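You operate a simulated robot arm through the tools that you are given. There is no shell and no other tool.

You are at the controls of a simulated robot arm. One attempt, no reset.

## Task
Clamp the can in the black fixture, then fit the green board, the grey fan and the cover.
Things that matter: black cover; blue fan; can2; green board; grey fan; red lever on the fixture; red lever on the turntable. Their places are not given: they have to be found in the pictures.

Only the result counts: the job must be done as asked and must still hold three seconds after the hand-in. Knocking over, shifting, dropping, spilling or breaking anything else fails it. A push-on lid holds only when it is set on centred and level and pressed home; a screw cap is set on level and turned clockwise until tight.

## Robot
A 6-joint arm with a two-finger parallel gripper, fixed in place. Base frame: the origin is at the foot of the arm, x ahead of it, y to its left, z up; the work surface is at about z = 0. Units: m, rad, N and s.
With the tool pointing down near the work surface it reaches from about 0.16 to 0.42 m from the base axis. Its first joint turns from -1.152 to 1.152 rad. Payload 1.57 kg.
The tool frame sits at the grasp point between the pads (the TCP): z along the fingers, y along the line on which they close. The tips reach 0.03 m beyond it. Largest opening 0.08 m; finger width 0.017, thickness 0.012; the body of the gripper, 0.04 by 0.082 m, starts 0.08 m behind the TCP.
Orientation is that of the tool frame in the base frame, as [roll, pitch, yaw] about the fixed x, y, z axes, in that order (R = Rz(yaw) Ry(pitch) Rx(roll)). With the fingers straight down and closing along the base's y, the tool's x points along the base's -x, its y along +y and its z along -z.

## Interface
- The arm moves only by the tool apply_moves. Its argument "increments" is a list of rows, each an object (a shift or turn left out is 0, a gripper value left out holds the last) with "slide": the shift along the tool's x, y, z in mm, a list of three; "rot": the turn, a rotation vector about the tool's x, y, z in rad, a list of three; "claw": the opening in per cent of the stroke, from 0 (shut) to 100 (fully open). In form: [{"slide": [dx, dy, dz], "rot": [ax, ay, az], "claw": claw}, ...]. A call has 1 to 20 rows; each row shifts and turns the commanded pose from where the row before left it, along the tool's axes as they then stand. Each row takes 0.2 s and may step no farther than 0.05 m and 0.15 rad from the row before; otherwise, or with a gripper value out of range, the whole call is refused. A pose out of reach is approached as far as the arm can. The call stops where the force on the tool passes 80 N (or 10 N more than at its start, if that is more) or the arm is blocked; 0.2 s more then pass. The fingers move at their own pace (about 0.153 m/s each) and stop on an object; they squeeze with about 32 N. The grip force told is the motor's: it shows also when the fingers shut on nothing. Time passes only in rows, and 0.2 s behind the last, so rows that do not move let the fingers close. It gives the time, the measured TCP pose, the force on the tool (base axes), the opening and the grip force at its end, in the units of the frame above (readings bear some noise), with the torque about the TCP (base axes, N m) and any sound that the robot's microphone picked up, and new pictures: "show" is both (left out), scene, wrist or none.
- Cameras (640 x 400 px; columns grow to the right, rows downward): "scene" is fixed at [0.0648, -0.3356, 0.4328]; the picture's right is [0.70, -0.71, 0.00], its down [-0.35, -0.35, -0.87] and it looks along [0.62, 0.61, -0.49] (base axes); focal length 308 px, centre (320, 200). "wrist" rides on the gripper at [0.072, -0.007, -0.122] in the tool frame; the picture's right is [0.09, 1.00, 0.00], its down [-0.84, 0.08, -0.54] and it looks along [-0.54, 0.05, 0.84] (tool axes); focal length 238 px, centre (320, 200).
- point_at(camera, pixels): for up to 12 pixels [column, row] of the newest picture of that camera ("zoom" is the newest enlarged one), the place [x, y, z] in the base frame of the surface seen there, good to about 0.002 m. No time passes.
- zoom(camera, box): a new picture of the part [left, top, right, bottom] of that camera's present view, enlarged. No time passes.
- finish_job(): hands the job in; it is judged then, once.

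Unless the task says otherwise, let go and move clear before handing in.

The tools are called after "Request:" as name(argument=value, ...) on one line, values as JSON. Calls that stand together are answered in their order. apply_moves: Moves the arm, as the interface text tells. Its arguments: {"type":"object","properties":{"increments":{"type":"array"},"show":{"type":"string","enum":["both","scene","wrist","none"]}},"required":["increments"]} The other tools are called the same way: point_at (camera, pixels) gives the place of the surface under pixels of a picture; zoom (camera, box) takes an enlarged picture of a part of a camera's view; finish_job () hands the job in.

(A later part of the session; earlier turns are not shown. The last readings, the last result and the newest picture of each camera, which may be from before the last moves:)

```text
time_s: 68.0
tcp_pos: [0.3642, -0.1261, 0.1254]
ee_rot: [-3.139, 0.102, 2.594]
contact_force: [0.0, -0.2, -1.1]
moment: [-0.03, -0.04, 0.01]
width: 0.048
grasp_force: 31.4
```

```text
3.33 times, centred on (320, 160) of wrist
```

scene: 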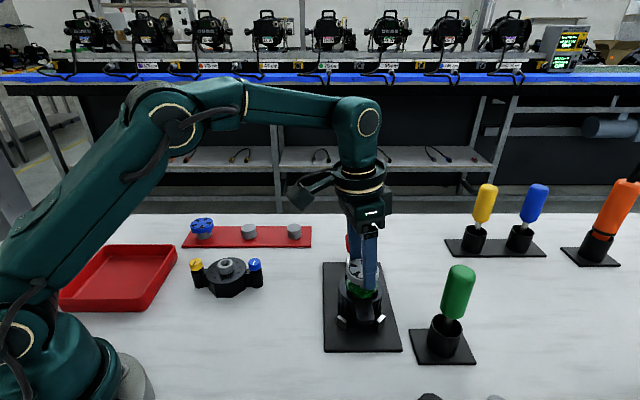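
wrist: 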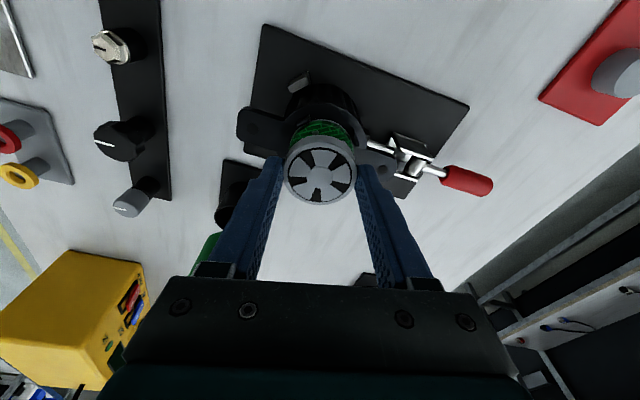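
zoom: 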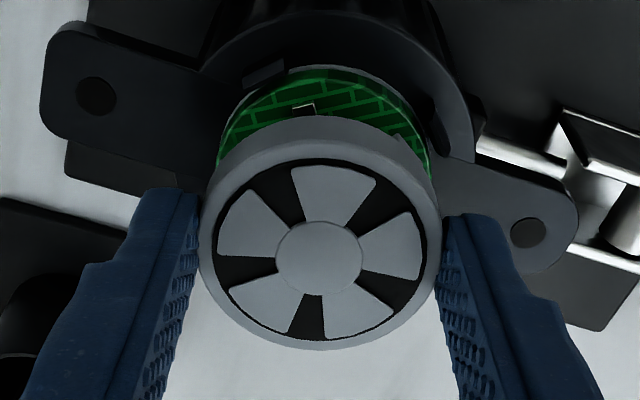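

Now the fan (242–405) and board (239–398) line up within about 0.5 mm in the scene, and ear-hole geometry in the wrist view agrees within 1 mm. I'll lower another 9 mm, then feel for contact.

Request:
apply_moves(increments=[{"slide": [0.9, 0, 3]}, {"slide": [0.3, 0, 3]}, {"slide": [0.3, 0, 3]}, {"slide": [0, 0, 0]}, {"slide": [0, 0, 0]}])

Request:
zoom(camera="scene", box=[330, 240, 394, 320])

Request:
zoom(camera="wrist", box=[240, 100, 400, 220])

```text
time_s: 69.2
tcp_pos: [0.3659, -0.1278, 0.1174]
ee_rot: [-3.139, 0.101, 2.593]
contact_force: [1.0, 1.0, -1.0]
moment: [-0.01, -0.01, 0.04]
width: 0.0477
grasp_force: 32.1
```

scene: 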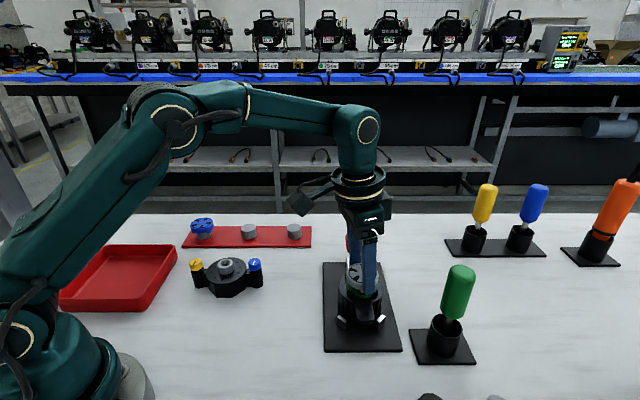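
wrist: 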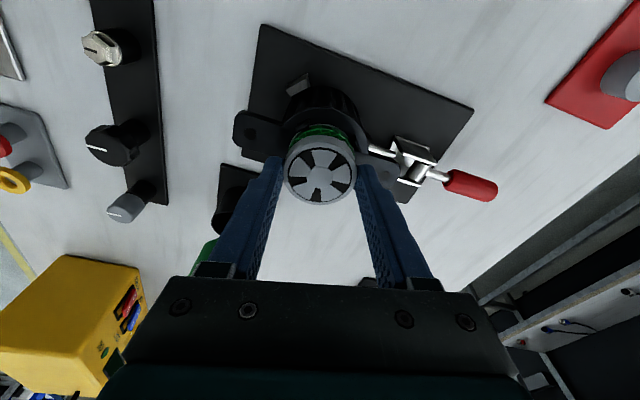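

```text
5.00 times, centred on (362, 280) of scene
```

zoom: 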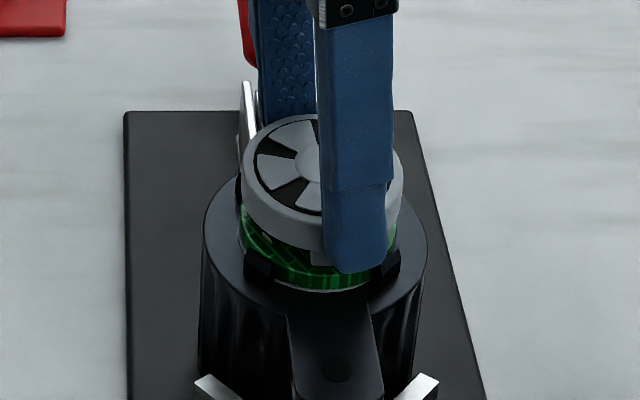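

```text
3.33 times, centred on (320, 160) of wrist
```

zoom: 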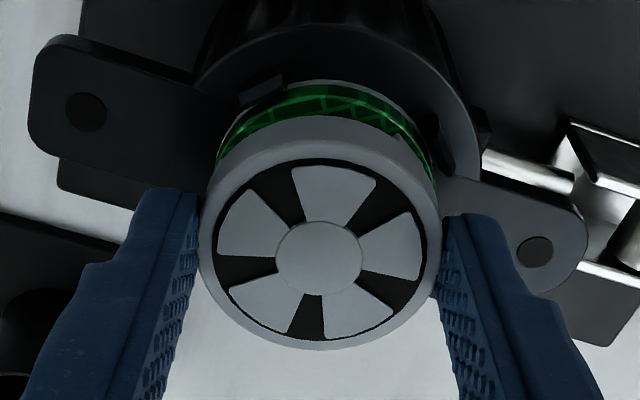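

The fan is just above the board, well centred. I'll continue down in 1 mm steps, watching force.

Request:
apply_moves(increments=[{"slide": [0.1, 0, 1]}, {"slide": [0.1, 0, 1]}, {"slide": [0.1, 0, 1]}, {"slide": [0, 0, 0]}, {"slide": [0, 0, 0]}], show="none")

Request:
zoom(camera="scene", box=[340, 258, 386, 308])

```text
time_s: 70.4
tcp_pos: [0.3652, -0.1258, 0.114]
ee_rot: [-3.138, 0.102, 2.592]
contact_force: [-0.3, -0.1, -0.3]
moment: [0.02, -0.01, 0.03]
width: 0.0483
grasp_force: 32.0
```

```text
8.00 times, centred on (363, 283) of scene
```

zoom: 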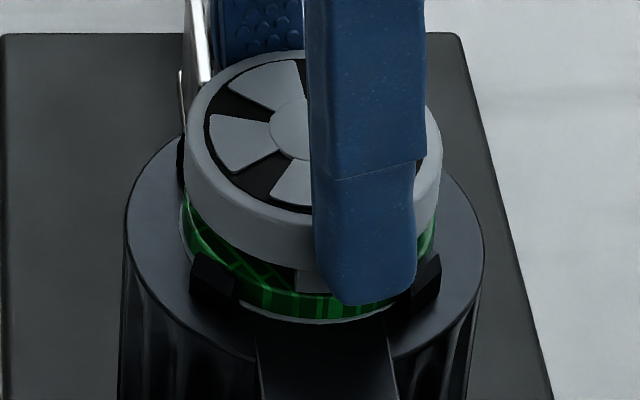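

No contact yet; one foot shows at zoom (305,280) just above the board. I'll lower 2 mm more.

Request:
apply_moves(increments=[{"slide": [0.1, 0, 1]}, {"slide": [0.1, 0, 1]}, {"slide": [0, 0, 0]}, {"slide": [0, 0, 0]}], show="none")

Request:
zoom(camera="scene", box=[340, 258, 386, 308])

```text
time_s: 71.4
tcp_pos: [0.3656, -0.1266, 0.111]
ee_rot: [-3.141, 0.104, 2.593]
contact_force: [-2.4, 5.5, 27.4]
moment: [0.23, 0.06, 0.19]
width: 0.0479
grasp_force: 32.0
```

```text
8.00 times, centred on (363, 283) of scene
```

zoom: 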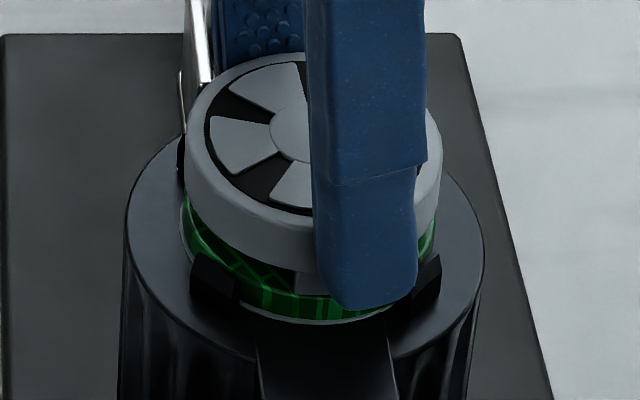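

Contact: 27 N up at TCP z≈0.111, which puts the feet on the board's top. I'll relieve the load and open the fingers.

Request:
apply_moves(increments=[{"slide": [-0.15, 0, -1.4]}, {"slide": [0, 0, 0]}, {"claw": 66}, {"claw": 66}, {"claw": 85}, {"slide": [0, 0, 0]}], show="wrist")

Request:
zoom(camera="scene", box=[340, 258, 386, 308])

```text
time_s: 72.8
tcp_pos: [0.3652, -0.1258, 0.1117]
ee_rot: [-3.138, 0.101, 2.594]
contact_force: [-0.1, 0.6, 0.0]
moment: [0.01, 0.0, 0.01]
width: 0.068
grasp_force: 0.1
```

wrist: 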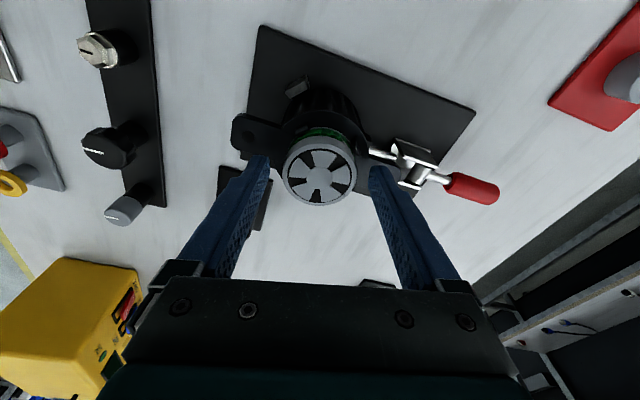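

```text
8.00 times, centred on (363, 283) of scene
```

zoom: 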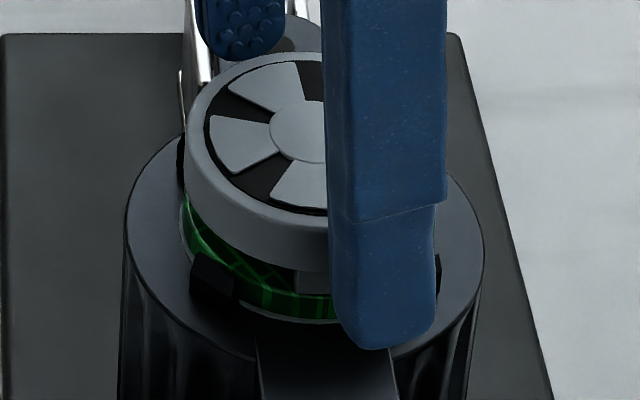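

Released. I'll retract upward and sideways, then check the fan's level and centring.

Request:
apply_moves(increments=[{"slide": [0, 0, -15]}, {"slide": [0, 0, -25]}, {"slide": [0, 0, -25], "claw": 100}, {"slide": [35, 10, 0]}, {"slide": [35, 10, 0]}, {"slide": [0, 0, 0]}])

Request:
zoom(camera="scene", box=[340, 258, 386, 308])

Request:
zoom(camera="wrist", box=[250, 130, 390, 260])

```text
time_s: 74.2
tcp_pos: [0.3125, -0.0693, 0.1688]
ee_rot: [-3.14, 0.101, 2.594]
contact_force: [0.9, -0.1, 1.3]
moment: [-0.01, 0.01, 0.0]
width: 0.0798
grasp_force: 0.0
```

scene: 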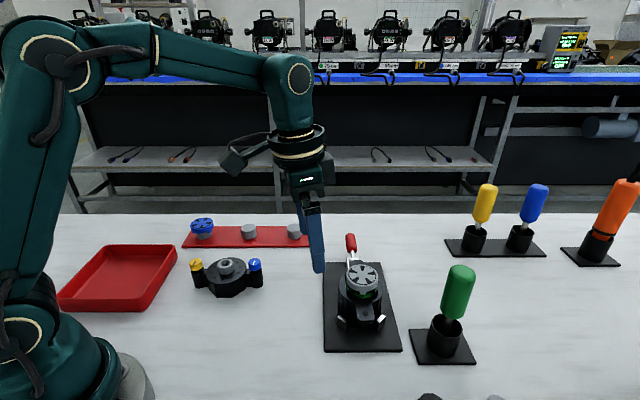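
wrist: 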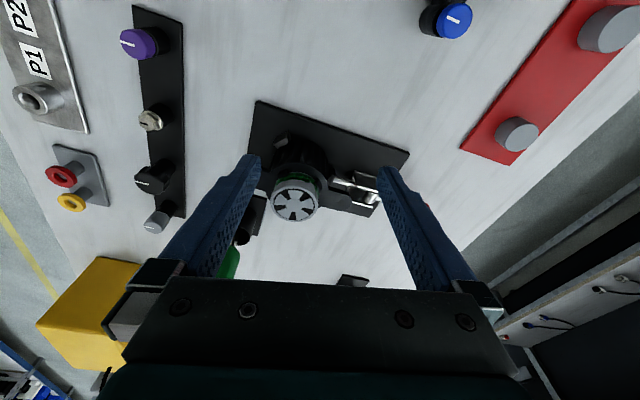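

```text
8.00 times, centred on (363, 283) of scene
```

zoom: 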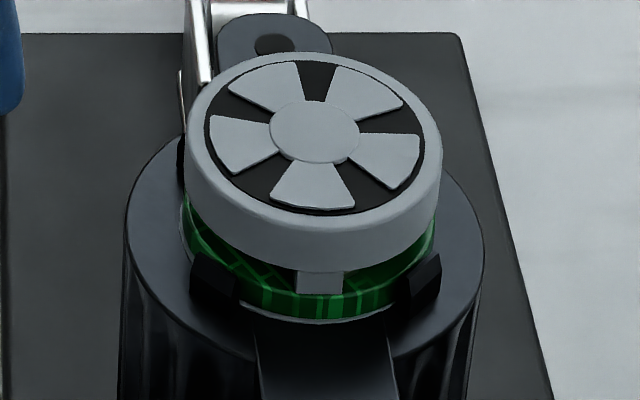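

```text
3.08 times, centred on (320, 195) of wrist
```

zoom: 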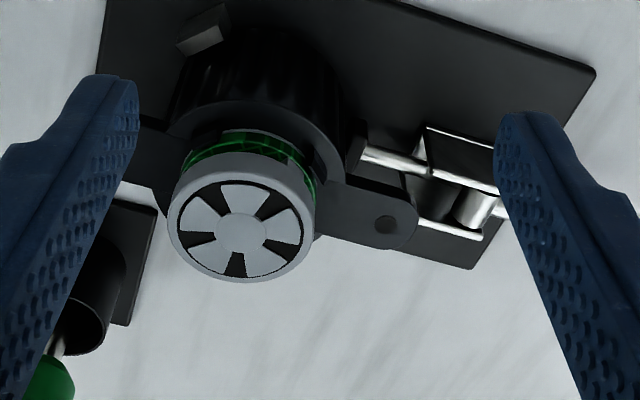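

The fan stands on the board with one foot facing the camera at zoom (320,282). I'll check the level through top-surface heights.

Request:
zoom(camera="scene", box=[340, 258, 386, 308])

Request:
point_at(camera="zoom", pixels=[[240, 85], [235, 145], [315, 185], [395, 160], [370, 95], [315, 130], [315, 58], [193, 140], [435, 145], [315, 218], [320, 282], [315, 250]])

```text
8.00 times, centred on (363, 283) of scene
```

zoom: 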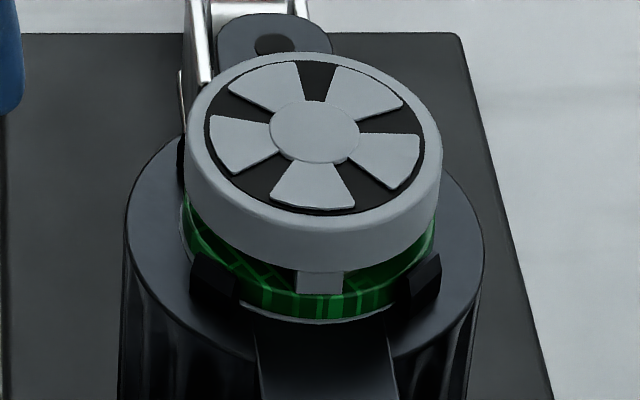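

```text
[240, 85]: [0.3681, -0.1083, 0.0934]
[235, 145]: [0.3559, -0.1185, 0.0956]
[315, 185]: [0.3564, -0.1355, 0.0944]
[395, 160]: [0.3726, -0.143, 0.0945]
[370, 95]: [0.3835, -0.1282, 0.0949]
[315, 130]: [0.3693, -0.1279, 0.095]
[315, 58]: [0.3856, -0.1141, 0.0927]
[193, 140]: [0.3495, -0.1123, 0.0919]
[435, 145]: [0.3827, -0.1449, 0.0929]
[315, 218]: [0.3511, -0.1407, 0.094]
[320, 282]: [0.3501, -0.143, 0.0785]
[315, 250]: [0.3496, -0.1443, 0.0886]
```

The fan is level (tops z≈0.094–0.0955) and centred at about (0.369,-0.128). Next is the cover; I'll study it closely in the scene view.

Request:
zoom(camera="scene", box=[185, 248, 270, 303])

Request:
point_at(camera="zoom", pixels=[[293, 128], [250, 115], [345, 130], [300, 150], [300, 185], [200, 200], [420, 215], [75, 110], [75, 200], [475, 115], [475, 215], [475, 150]])

```text
7.27 times, centred on (228, 276) of scene
```

zoom: 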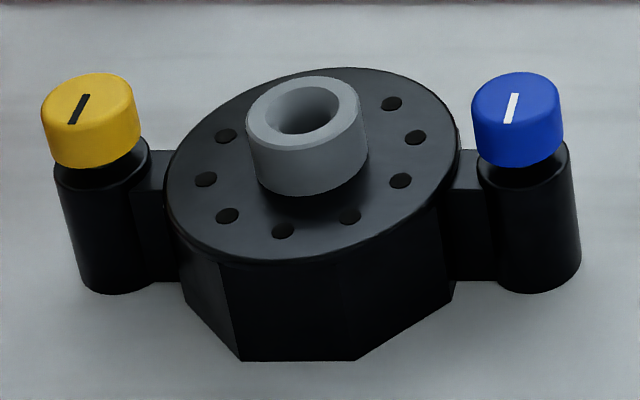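

```text
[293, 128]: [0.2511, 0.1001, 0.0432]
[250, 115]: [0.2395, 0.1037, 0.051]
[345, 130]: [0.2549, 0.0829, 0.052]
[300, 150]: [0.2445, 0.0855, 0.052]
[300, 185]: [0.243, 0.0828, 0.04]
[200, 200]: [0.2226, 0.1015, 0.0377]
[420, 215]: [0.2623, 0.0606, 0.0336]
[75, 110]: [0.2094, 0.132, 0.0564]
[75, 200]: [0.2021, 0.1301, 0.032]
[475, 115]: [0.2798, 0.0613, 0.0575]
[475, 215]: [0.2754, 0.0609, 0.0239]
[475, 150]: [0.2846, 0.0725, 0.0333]
```

The cover has a grey hub (≈28 mm diameter, z≈0.040–0.053) with knobs on pillars either side along -44° azimuth. I'll grip the hub with fingers closing along the knob line so a -91° turn brings the knobs onto the ears. First I move above it.

Request:
apply_moves(increments=[{"rot": [-0.01344, 0, -0.134], "claw": 70}, {"rot": [-0.01344, 0, -0.134]}, {"rot": [-0.01344, 0, -0.134]}, {"rot": [-0.01344, 0, -0.134]}, {"rot": [-0.01344, 0, -0.134]}, {"rot": [-0.01344, 0, -0.134]}, {"rot": [-0.01344, 0, -0.134]}, {"rot": [-0.01344, 0, -0.134]}, {"rot": [-0.01344, 0, -0.134]}, {"rot": [-0.01344, 0, -0.134]}, {"rot": [0, -0.074, 0]}, {"slide": [-12.7, 39.7, 9.2]}, {"slide": [-12.7, 39.7, 9.2]}, {"slide": [-12.7, 39.7, 9.2]}, {"slide": [-12.6, 39.7, 9.2]}, {"slide": [0, 0, 0]}, {"slide": [0, 0, 0]}])

Request:
zoom(camera="wrist", box=[230, 60, 410, 190])

```text
time_s: 77.8
tcp_pos: [0.2342, 0.0808, 0.1414]
ee_rot: [-3.138, 0.172, -2.343]
contact_force: [0.1, -0.1, 0.0]
moment: [0.02, -0.01, 0.03]
width: 0.0561
grasp_force: 0.0
```

scene: 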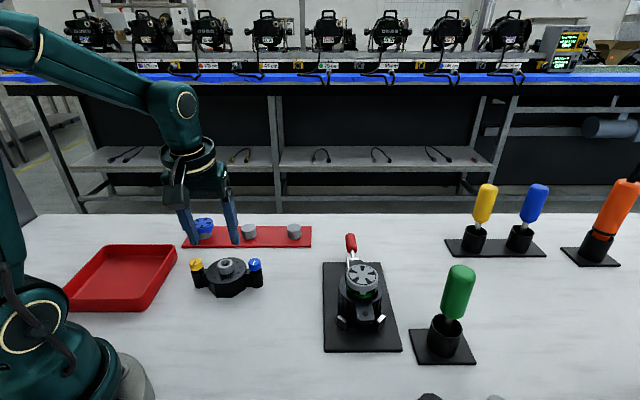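
wrist: 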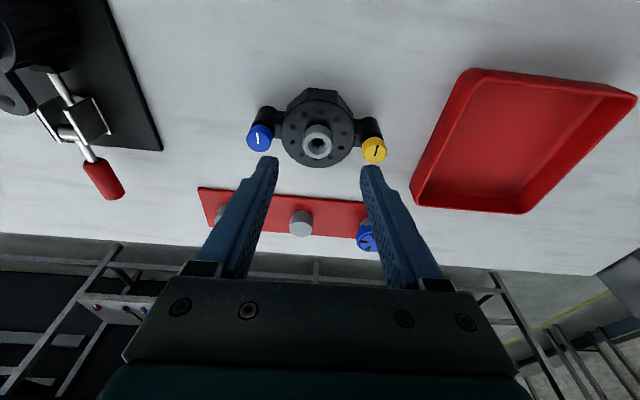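

```text
3.08 times, centred on (320, 125) of wrist
```

zoom: 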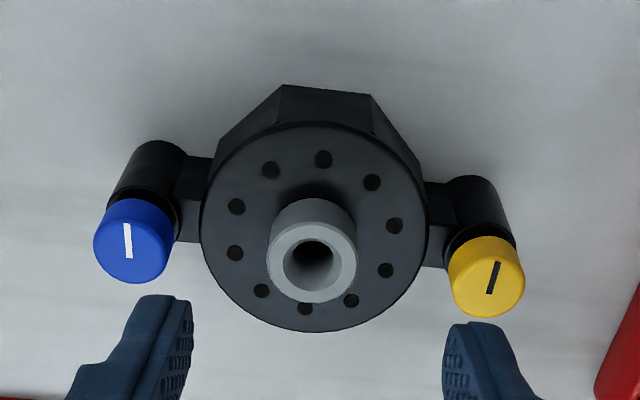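

The cover is in view with blue at (259,137) and yellow at (374,149). I'll measure knob and hub positions to get exact yaw and centre.

Request:
point_at(camera="zoom", pixels=[[133, 240], [487, 277], [105, 245], [165, 245], [130, 275], [460, 280], [520, 280], [487, 310], [275, 262], [352, 262], [312, 297], [312, 232]])

Request:
point_at(camera="zoom", pixels=[[210, 230], [420, 230], [312, 325], [312, 130], [325, 95], [150, 160], [480, 190], [313, 262], [285, 85], [372, 95], [240, 160], [400, 160]])

```text
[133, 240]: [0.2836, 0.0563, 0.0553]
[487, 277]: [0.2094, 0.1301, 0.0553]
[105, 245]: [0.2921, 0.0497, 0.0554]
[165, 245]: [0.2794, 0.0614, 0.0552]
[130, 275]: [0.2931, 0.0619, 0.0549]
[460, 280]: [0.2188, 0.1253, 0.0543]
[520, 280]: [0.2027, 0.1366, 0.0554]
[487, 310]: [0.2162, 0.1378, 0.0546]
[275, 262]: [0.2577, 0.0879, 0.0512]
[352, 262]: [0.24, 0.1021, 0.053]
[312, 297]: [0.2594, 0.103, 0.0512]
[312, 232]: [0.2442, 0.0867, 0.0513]
```

```text
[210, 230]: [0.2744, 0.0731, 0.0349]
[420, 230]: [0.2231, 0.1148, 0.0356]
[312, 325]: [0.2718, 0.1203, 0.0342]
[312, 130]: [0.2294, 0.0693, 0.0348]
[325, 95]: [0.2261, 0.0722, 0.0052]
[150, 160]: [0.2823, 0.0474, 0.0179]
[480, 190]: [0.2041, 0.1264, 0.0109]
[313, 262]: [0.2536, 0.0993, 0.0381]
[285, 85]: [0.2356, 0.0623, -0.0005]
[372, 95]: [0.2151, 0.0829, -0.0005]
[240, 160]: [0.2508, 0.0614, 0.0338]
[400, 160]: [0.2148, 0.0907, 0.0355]
```

Cover centre ≈ (0.2497,0.0945), knob line azimuth 134.9°, plate top z≈0.0355, hub top ≈0.052. The tool (azimuth 45.8°) is aligned within 1°. I'll narrow to 50 mm and descend around the hub.

Request:
apply_moves(increments=[{"slide": [-1.3, -0.5, 20], "claw": 62}, {"slide": [-1.3, -0.5, 20]}, {"slide": [-1.2, -0.5, 20]}, {"slide": [0, 0, 0]}, {"slide": [0, 0, 0]}])

Request:
zoom(camera="wrist", box=[230, 80, 410, 210])

Request:
zoom(camera="scene", box=[180, 220, 280, 310])

```text
time_s: 79.0
tcp_pos: [0.2472, 0.0899, 0.0819]
ee_rot: [-3.14, 0.174, -2.343]
contact_force: [-0.3, 0.3, -0.1]
moment: [0.03, 0.02, -0.02]
width: 0.0496
grasp_force: 0.0
```

scene: 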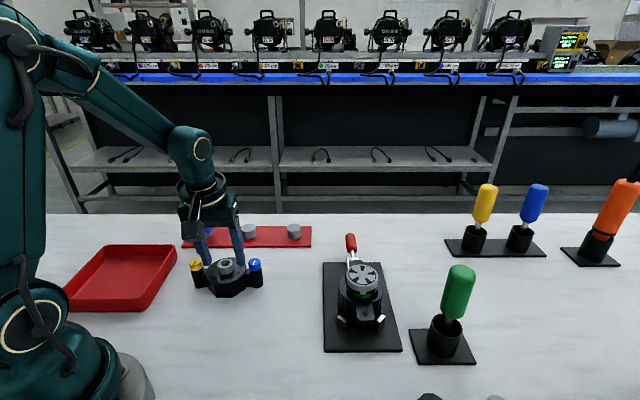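
wrist: 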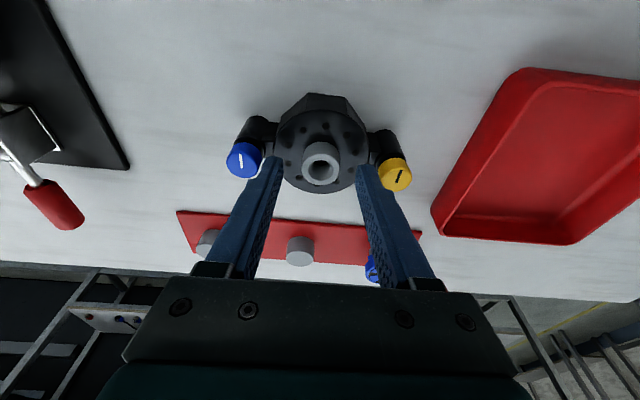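

```text
3.08 times, centred on (320, 145) of wrist
```

zoom: 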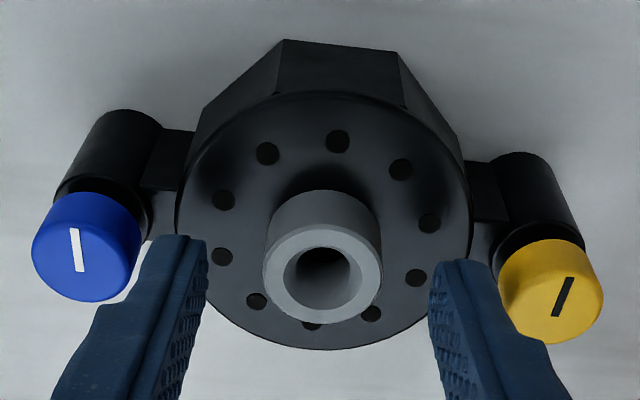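

```text
4.44 times, centred on (230, 265) of scene
```

zoom: 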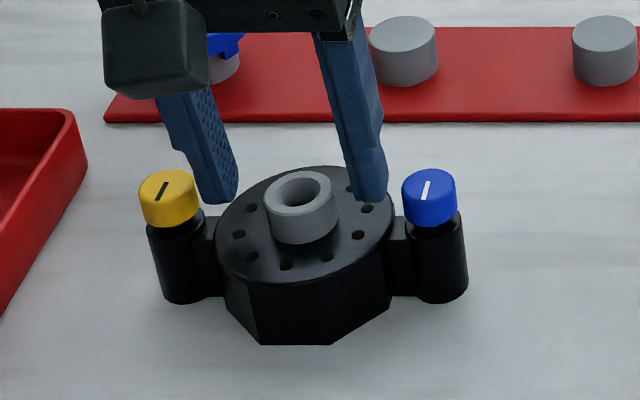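

Fingers straddle the hub at zoom (322,273), about 1–2 mm off along the tilt direction. I'll correct while descending the last 13 mm, then close on the hub.

Request:
apply_moves(increments=[{"slide": [0.9, 0.4, 6.6]}, {"slide": [0.9, 0.3, 6.6]}, {"slide": [0, 0, 0]}, {"slide": [0, 0, 0]}], show="wrist")

Request:
zoom(camera="wrist", box=[230, 80, 410, 210])

Request:
zoom(camera="scene", box=[180, 230, 280, 310])

```text
time_s: 80.0
tcp_pos: [0.247, 0.0917, 0.0713]
ee_rot: [-3.141, 0.173, -2.342]
contact_force: [0.6, -0.3, -1.1]
moment: [-0.01, -0.01, 0.02]
width: 0.0498
grasp_force: 0.1
```

wrist: 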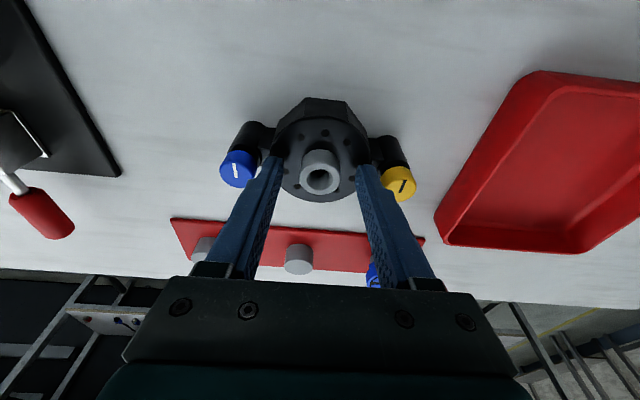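

```text
3.08 times, centred on (320, 145) of wrist
```

zoom: 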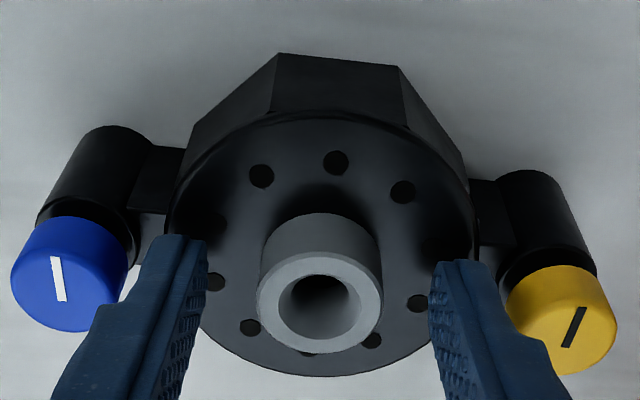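

```text
5.00 times, centred on (230, 270) of scene
```

zoom: 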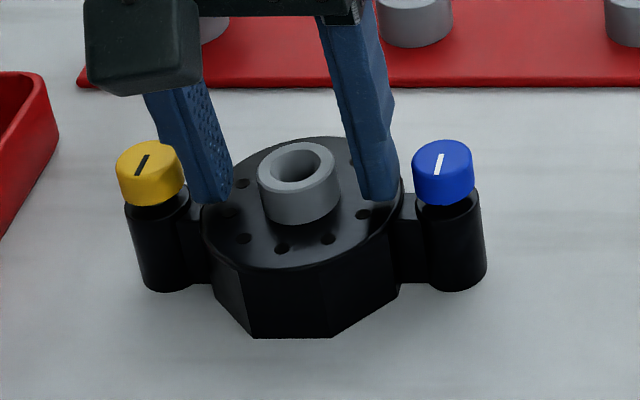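

The hub (zoom (321,300)) is centred on the tool axis and the tips are about 2–4 mm above the plate. I'll close on the hub.

Request:
apply_moves(increments=[{"claw": 40}, {"claw": 40}, {"claw": 0}, {"claw": 0}, {"claw": 0}], show="wrist")

Request:
zoom(camera="wrist", box=[230, 80, 410, 210])

Request:
zoom(camera="scene", box=[180, 230, 280, 310])

```text
time_s: 81.2
tcp_pos: [0.2468, 0.0908, 0.0704]
ee_rot: [-3.14, 0.172, -2.342]
contact_force: [0.0, -1.6, 0.3]
moment: [0.08, 0.11, 0.07]
width: 0.0274
grasp_force: 32.2
```

wrist: 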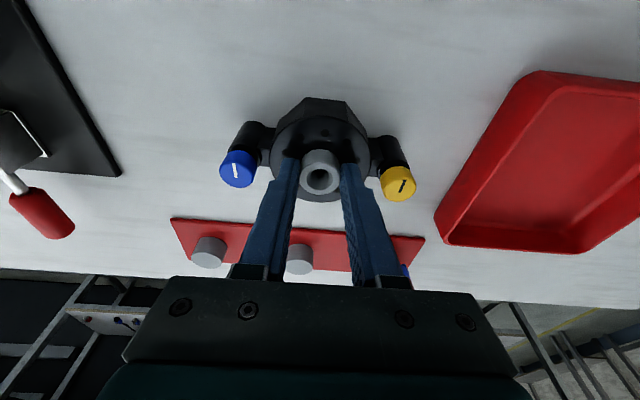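

```text
3.08 times, centred on (320, 145) of wrist
```

zoom: 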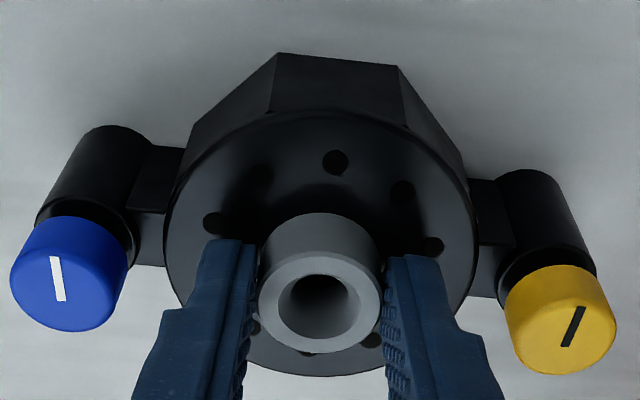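

```text
5.00 times, centred on (230, 270) of scene
```

zoom: 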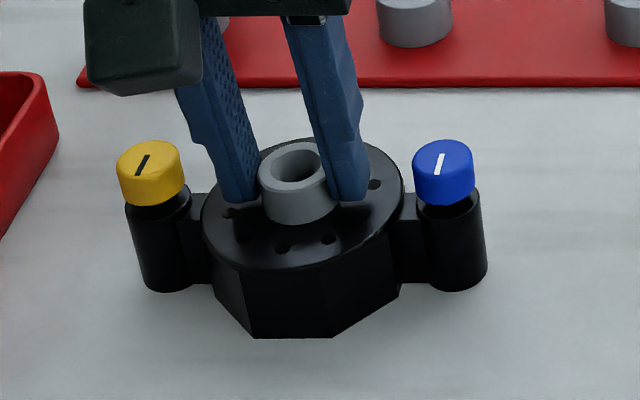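

Hub gripped at 27.4 mm with 32 N. I'll lift slowly by 15 mm and check that the cover comes level.

Request:
apply_moves(increments=[{"slide": [-0.35, 0, -2]}, {"slide": [-0.85, 0, -4.9]}, {"slide": [-1.35, 0, -7.9]}, {"slide": [0, 0, 0]}, {"slide": [0, 0, 0]}])

Request:
zoom(camera="scene", box=[180, 220, 280, 310])

Request:
zoom(camera="wrist", box=[230, 80, 410, 210])

```text
time_s: 82.4
tcp_pos: [0.2456, 0.0903, 0.0856]
ee_rot: [-3.14, 0.172, -2.341]
contact_force: [0.0, 0.1, -2.4]
moment: [0.0, 0.0, -0.02]
width: 0.0271
grasp_force: 32.0
```

scene: 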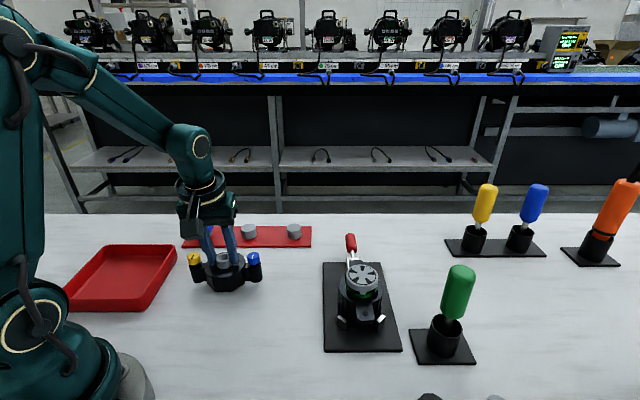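
wrist: 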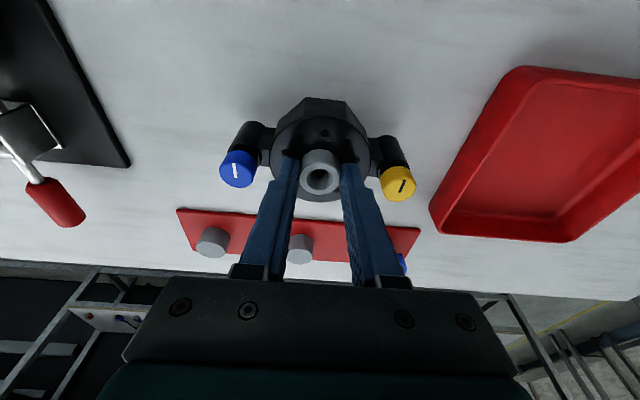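

```text
4.44 times, centred on (230, 265) of scene
```

zoom: 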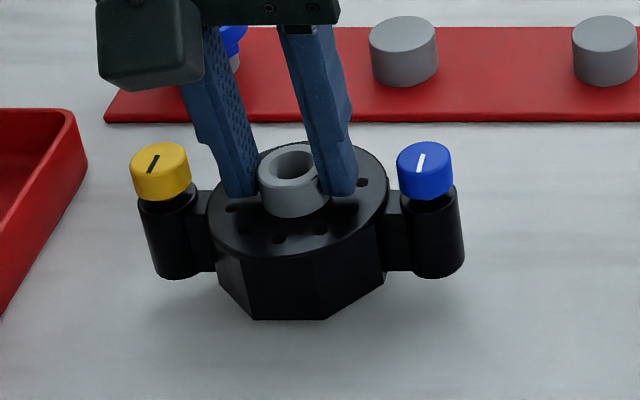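

```text
3.08 times, centred on (320, 145) of wrist
```

zoom: 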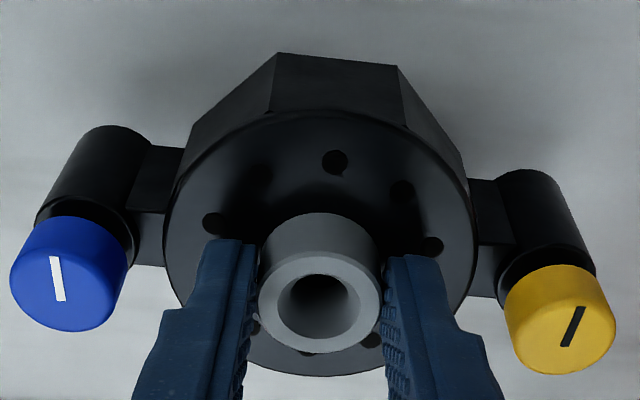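

The cover came up level and unchanged in the grip (weight ≈2.4 N). I'll raise it to clear the fan and rotate it by -89.7° so the knobs line up with the ears.

Request:
apply_moves(increments=[{"slide": [-5.4, 0, -31.2]}, {"slide": [-5.4, 0, -31.2]}, {"slide": [-5.4, 0, -31.2]}, {"rot": [0.02436, 0, 0.14022]}, {"rot": [0.02436, 0, 0.14022]}, {"rot": [0.02436, 0, 0.14022]}, {"rot": [0.02436, 0, 0.14022]}, {"rot": [0.02436, 0, 0.14022]}, {"rot": [0.02436, 0, 0.14022]}, {"rot": [0.02436, 0, 0.14022]}, {"rot": [0.02436, 0, 0.14022]}, {"rot": [0.02436, 0, 0.14022]}, {"rot": [0.02436, 0, 0.14022]}, {"rot": [0.02436, 0, 0.14022]}, {"slide": [0, 0, 0]}, {"slide": [0, 0, 0]}])

```text
time_s: 85.8
tcp_pos: [0.2472, 0.0916, 0.1806]
ee_rot: [3.141, 0.175, 2.375]
contact_force: [0.6, 0.5, -2.4]
moment: [0.01, 0.02, -0.01]
width: 0.0273
grasp_force: 31.6
```

scene: 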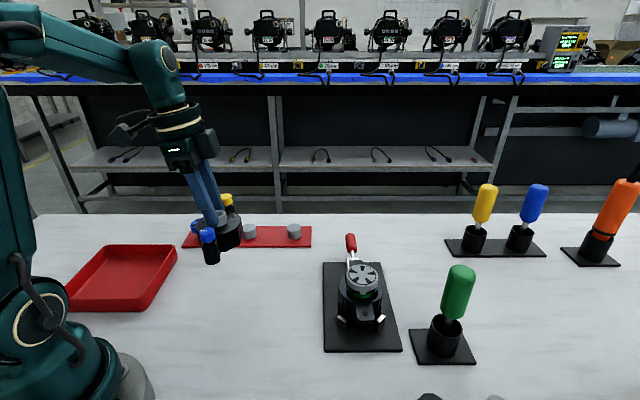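
wrist: 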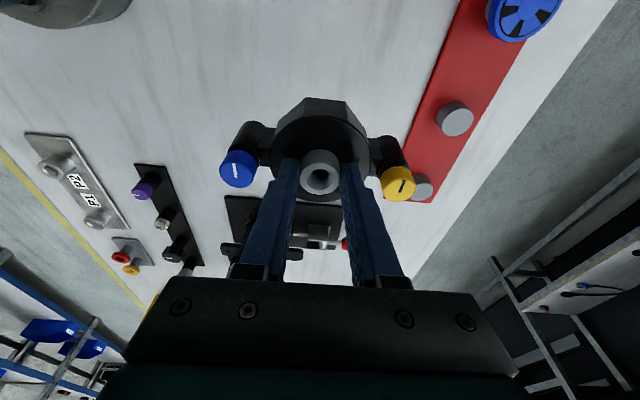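

Yaw is now 136.1° as intended. I'll carry the cover over the can at a height where its underside is ≈0.125, well above the fan's top at 0.095.

Request:
apply_moves(increments=[{"slide": [-39, -12.5, 4.07]}, {"slide": [-39, -12.5, 4.07]}, {"slide": [-39, -12.5, 4.07]}, {"slide": [-39, -12.5, 4.07]}, {"slide": [-39, -12.5, 4.07]}, {"slide": [-38.8, -12.5, 4.05]}, {"slide": [0, 0, 0]}, {"slide": [0, 0, 0]}])

Request:
zoom(camera="scene", box=[310, 210, 410, 340])

Request:
zoom(camera="wrist", box=[210, 60, 430, 230])

```text
time_s: 87.6
tcp_pos: [0.3628, -0.1249, 0.1958]
ee_rot: [3.14, 0.172, 2.376]
contact_force: [0.1, 0.7, -2.1]
moment: [0.02, -0.02, 0.0]
width: 0.0272
grasp_force: 31.5
```

scene: 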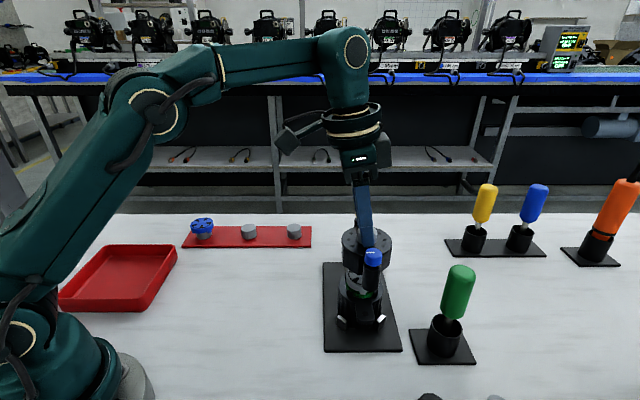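
wrist: 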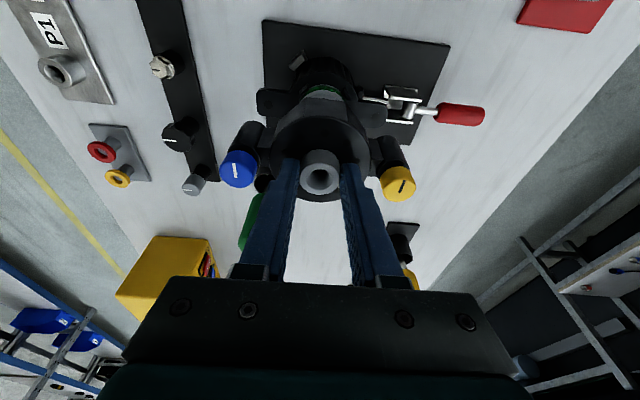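

```text
3.08 times, centred on (360, 275) of scene
```

zoom: 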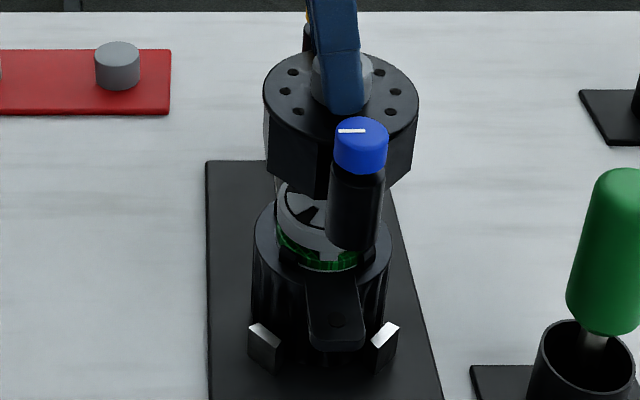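

```text
2.35 times, centred on (320, 145) of wrist
```

zoom: 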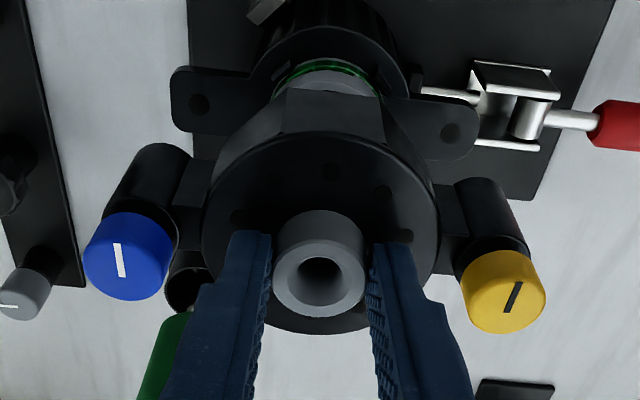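

The cover hovers over the can. Its plate spans 263–420 and the can rim 253–391 in the zoom; allowing for height that suggests it is ≈3 mm too far toward (+x,-y). I'll take tighter zooms to verify before correcting.

Request:
zoom(camera="scene", box=[335, 220, 405, 270])

Request:
zoom(camera="scene", box=[330, 260, 400, 330])

```text
8.00 times, centred on (370, 245) of scene
```

zoom: 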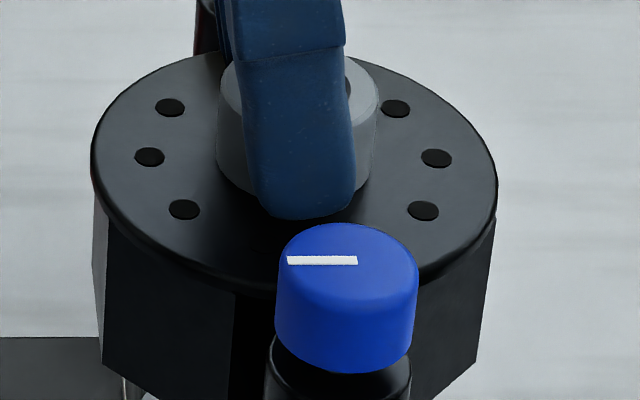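

```text
5.71 times, centred on (365, 295) of scene
```

zoom: 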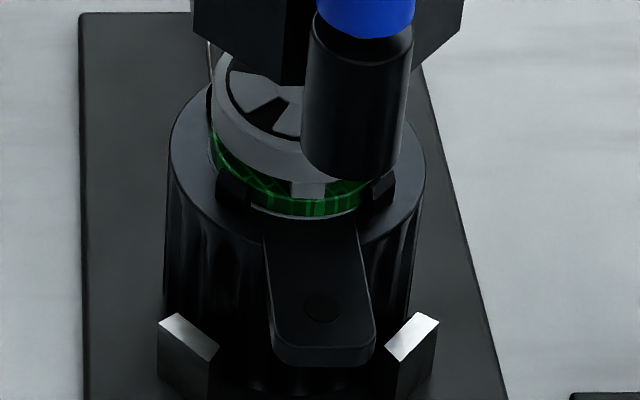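

Precise zooms: cover plate centre R≈0.0680 against can 0.0656 (2.4 mm too far along the tilt direction), and the pillar offset suggests ≈1° excess yaw. I'll correct both and descend 18 mm, keeping above the fan.

Request:
apply_moves(increments=[{"slide": [2.36, 0.5, -0.42], "rot": [0.0021, 0, 0.0118]}, {"slide": [1.55, 0, 8.86]}, {"slide": [1.55, 0, 8.86]}, {"slide": [0, 0, 0]}, {"slide": [0, 0, 0]}])

Request:
zoom(camera="scene", box=[330, 225, 400, 275])

Request:
zoom(camera="scene", box=[330, 260, 400, 330])

Request:
zoom(camera="wrist", box=[210, 60, 430, 230])

```text
time_s: 88.8
tcp_pos: [0.3621, -0.1211, 0.1773]
ee_rot: [3.14, 0.174, 2.364]
contact_force: [-0.6, 1.3, -1.8]
moment: [0.03, 0.0, -0.04]
width: 0.0272
grasp_force: 32.0
```

scene: 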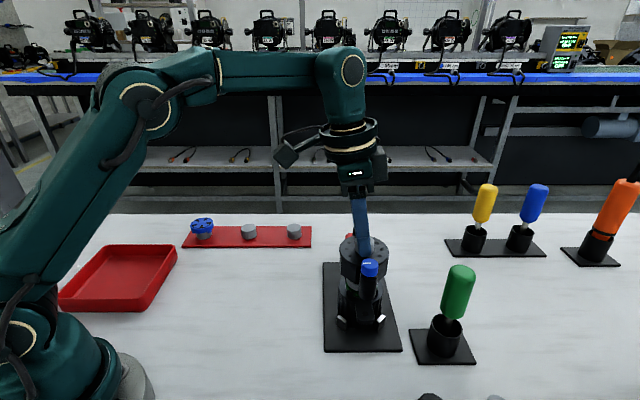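
wrist: 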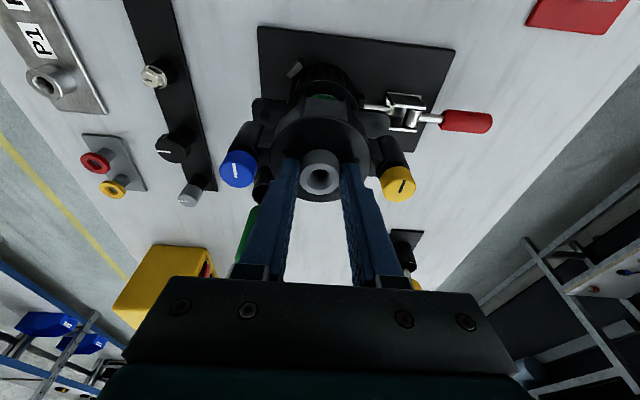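

```text
8.00 times, centred on (365, 250) of scene
```

zoom: 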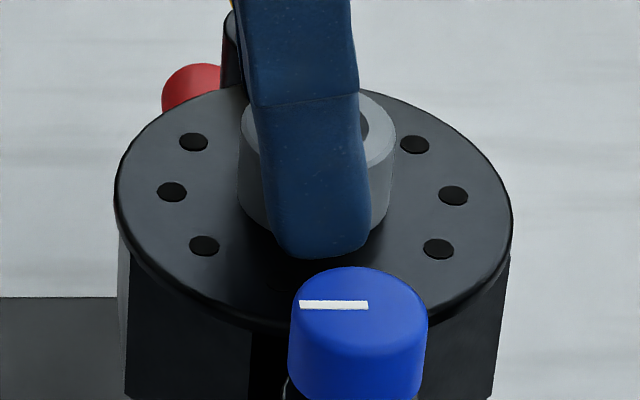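

```text
5.71 times, centred on (365, 295) of scene
```

zoom: 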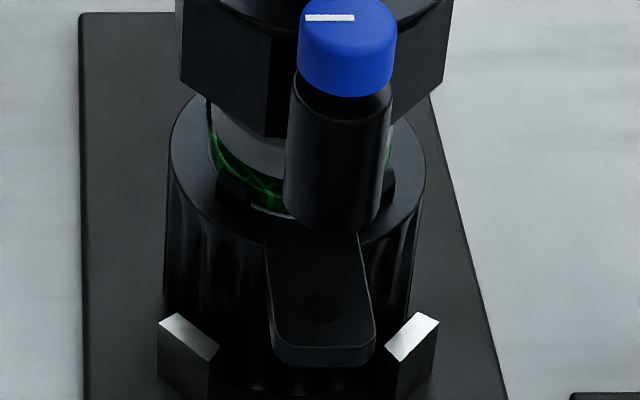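

```text
2.35 times, centred on (320, 145) of wrist
```

zoom: 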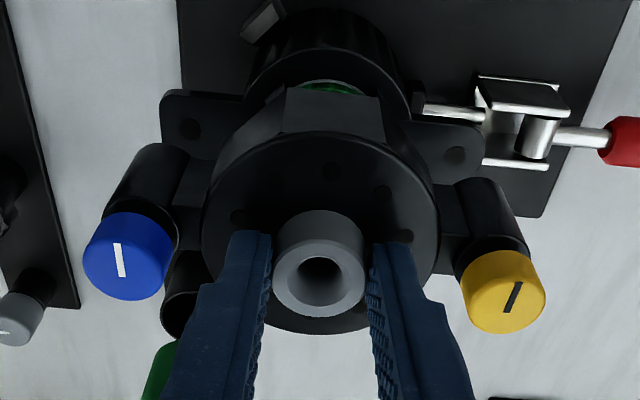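

Alignment is now excellent: plate R=0.0655 vs can 0.0656, pillar 0.0656 vs ear 0.0654, and the wrist view agrees within a pixel. I'll lower 16 mm in small steps over the fan and watch force.

Request:
apply_moves(increments=[{"slide": [0.69, 0, 3.94]}, {"slide": [0.69, 0, 3.94]}, {"slide": [0.69, 0, 3.94]}, {"slide": [0.69, 0, 3.94]}, {"slide": [0, 0, 0]}, {"slide": [0, 0, 0]}])

Request:
zoom(camera="scene", box=[325, 230, 400, 330])

Request:
zoom(camera="wrist", box=[210, 60, 430, 230])

```text
time_s: 90.2
tcp_pos: [0.3618, -0.1218, 0.1643]
ee_rot: [3.141, 0.173, 2.365]
contact_force: [-0.2, -0.8, -1.8]
moment: [0.02, 0.0, 0.03]
width: 0.0271
grasp_force: 32.6
```

scene: 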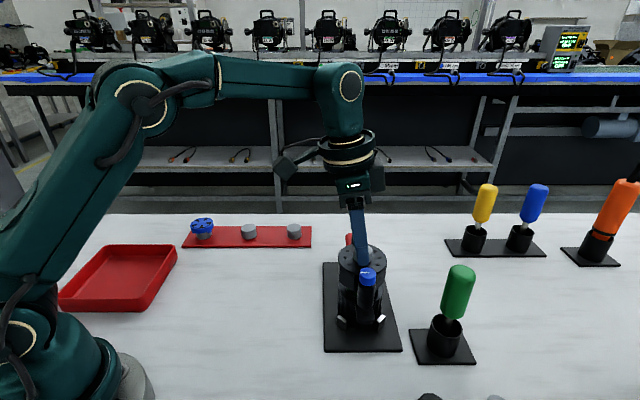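
wrist: 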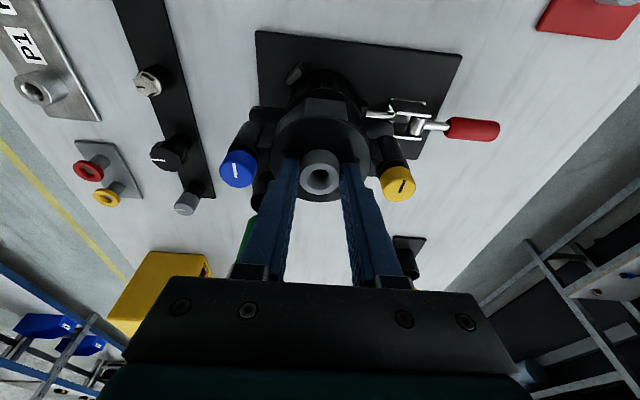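

```text
4.00 times, centred on (362, 280) of scene
```

zoom: 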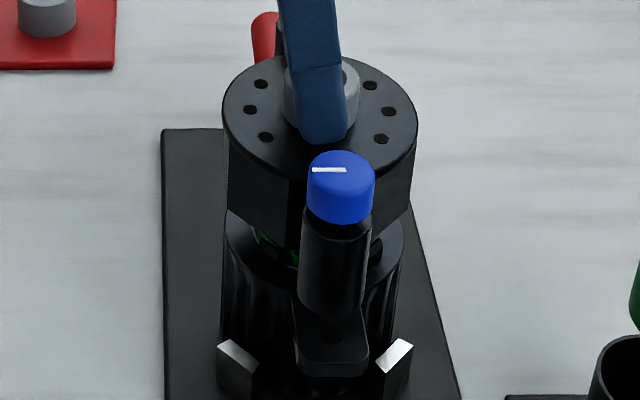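

```text
2.35 times, centred on (320, 145) of wrist
```

zoom: 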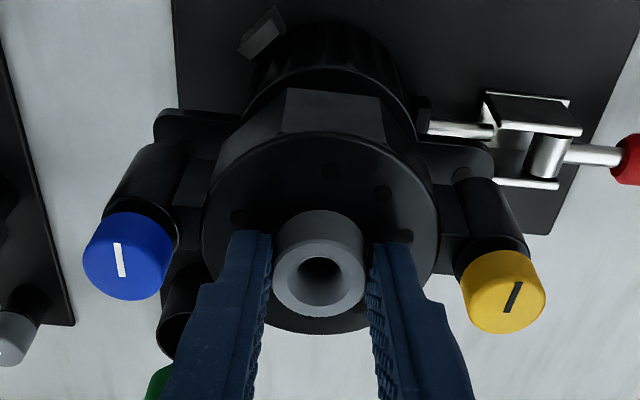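

Force is just the weight. I'll re-measure the plate and pillar alignment with tighter zooms.

Request:
zoom(camera="scene", box=[330, 235, 400, 275])

Request:
zoom(camera="scene", box=[330, 270, 400, 330])

```text
9.14 times, centred on (365, 255) of scene
```

zoom: 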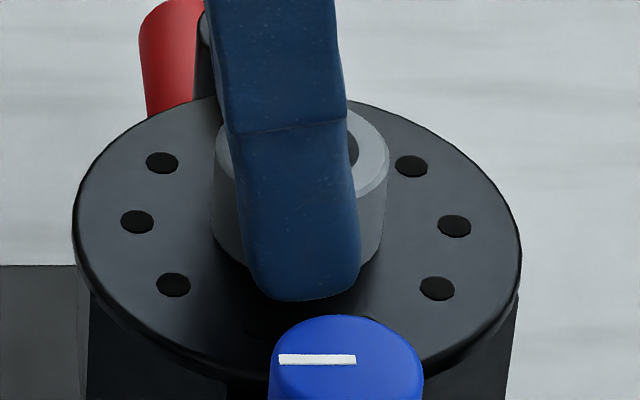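

```text
6.67 times, centred on (365, 300) of scene
```

zoom: 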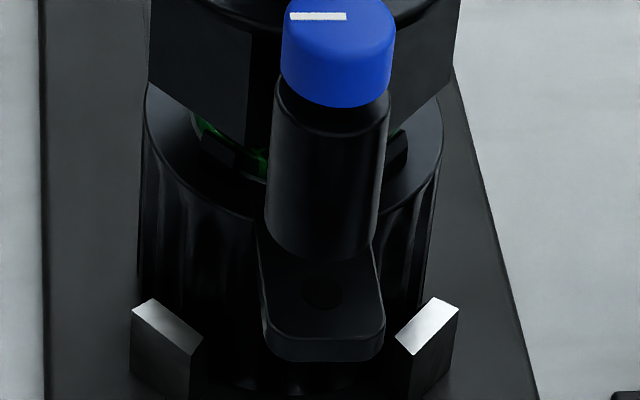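

The cover has drifted about 1.8 mm the other way (plate R=0.0640, can 0.0656). I'll shift it back by 1.8 mm and recheck before going lower.

Request:
apply_moves(increments=[{"slide": [-1.77, 0, 0.31]}, {"slide": [0, 0, 0]}, {"slide": [0, 0, 0]}], show="wrist")

Request:
zoom(camera="scene", box=[330, 235, 400, 275])

Request:
zoom(camera="scene", box=[330, 270, 400, 330])

Request:
zoom(camera="wrist", box=[210, 60, 430, 230])

```text
time_s: 91.0
tcp_pos: [0.3619, -0.1228, 0.1622]
ee_rot: [-3.141, 0.175, 2.362]
contact_force: [0.8, 0.5, -3.0]
moment: [0.0, 0.0, -0.02]
width: 0.0271
grasp_force: 32.1
```

wrist: 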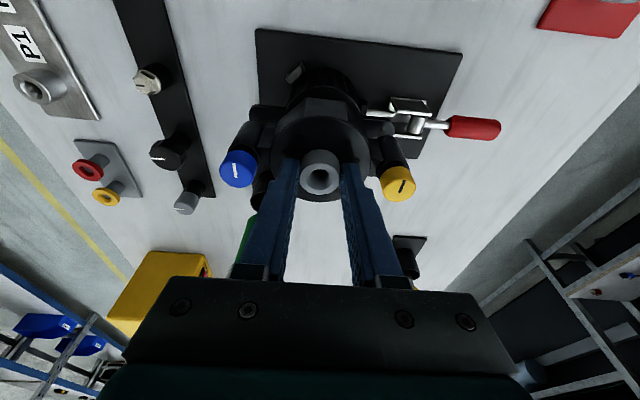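

```text
9.14 times, centred on (365, 255) of scene
```

zoom: 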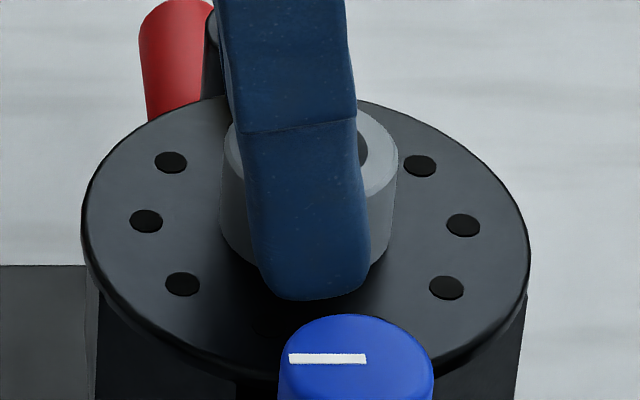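

```text
6.67 times, centred on (365, 300) of scene
```

zoom: 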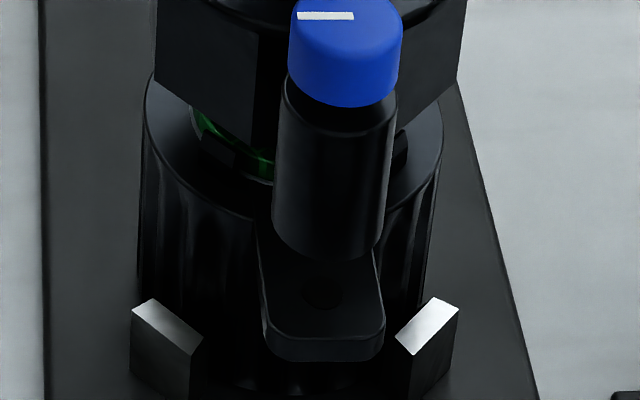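

```text
2.35 times, centred on (320, 145) of wrist
```

zoom: 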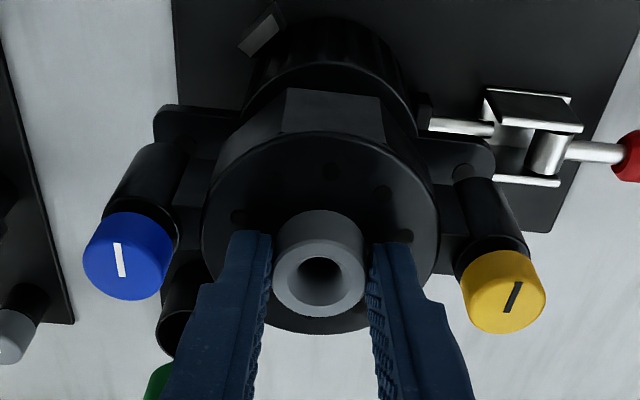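

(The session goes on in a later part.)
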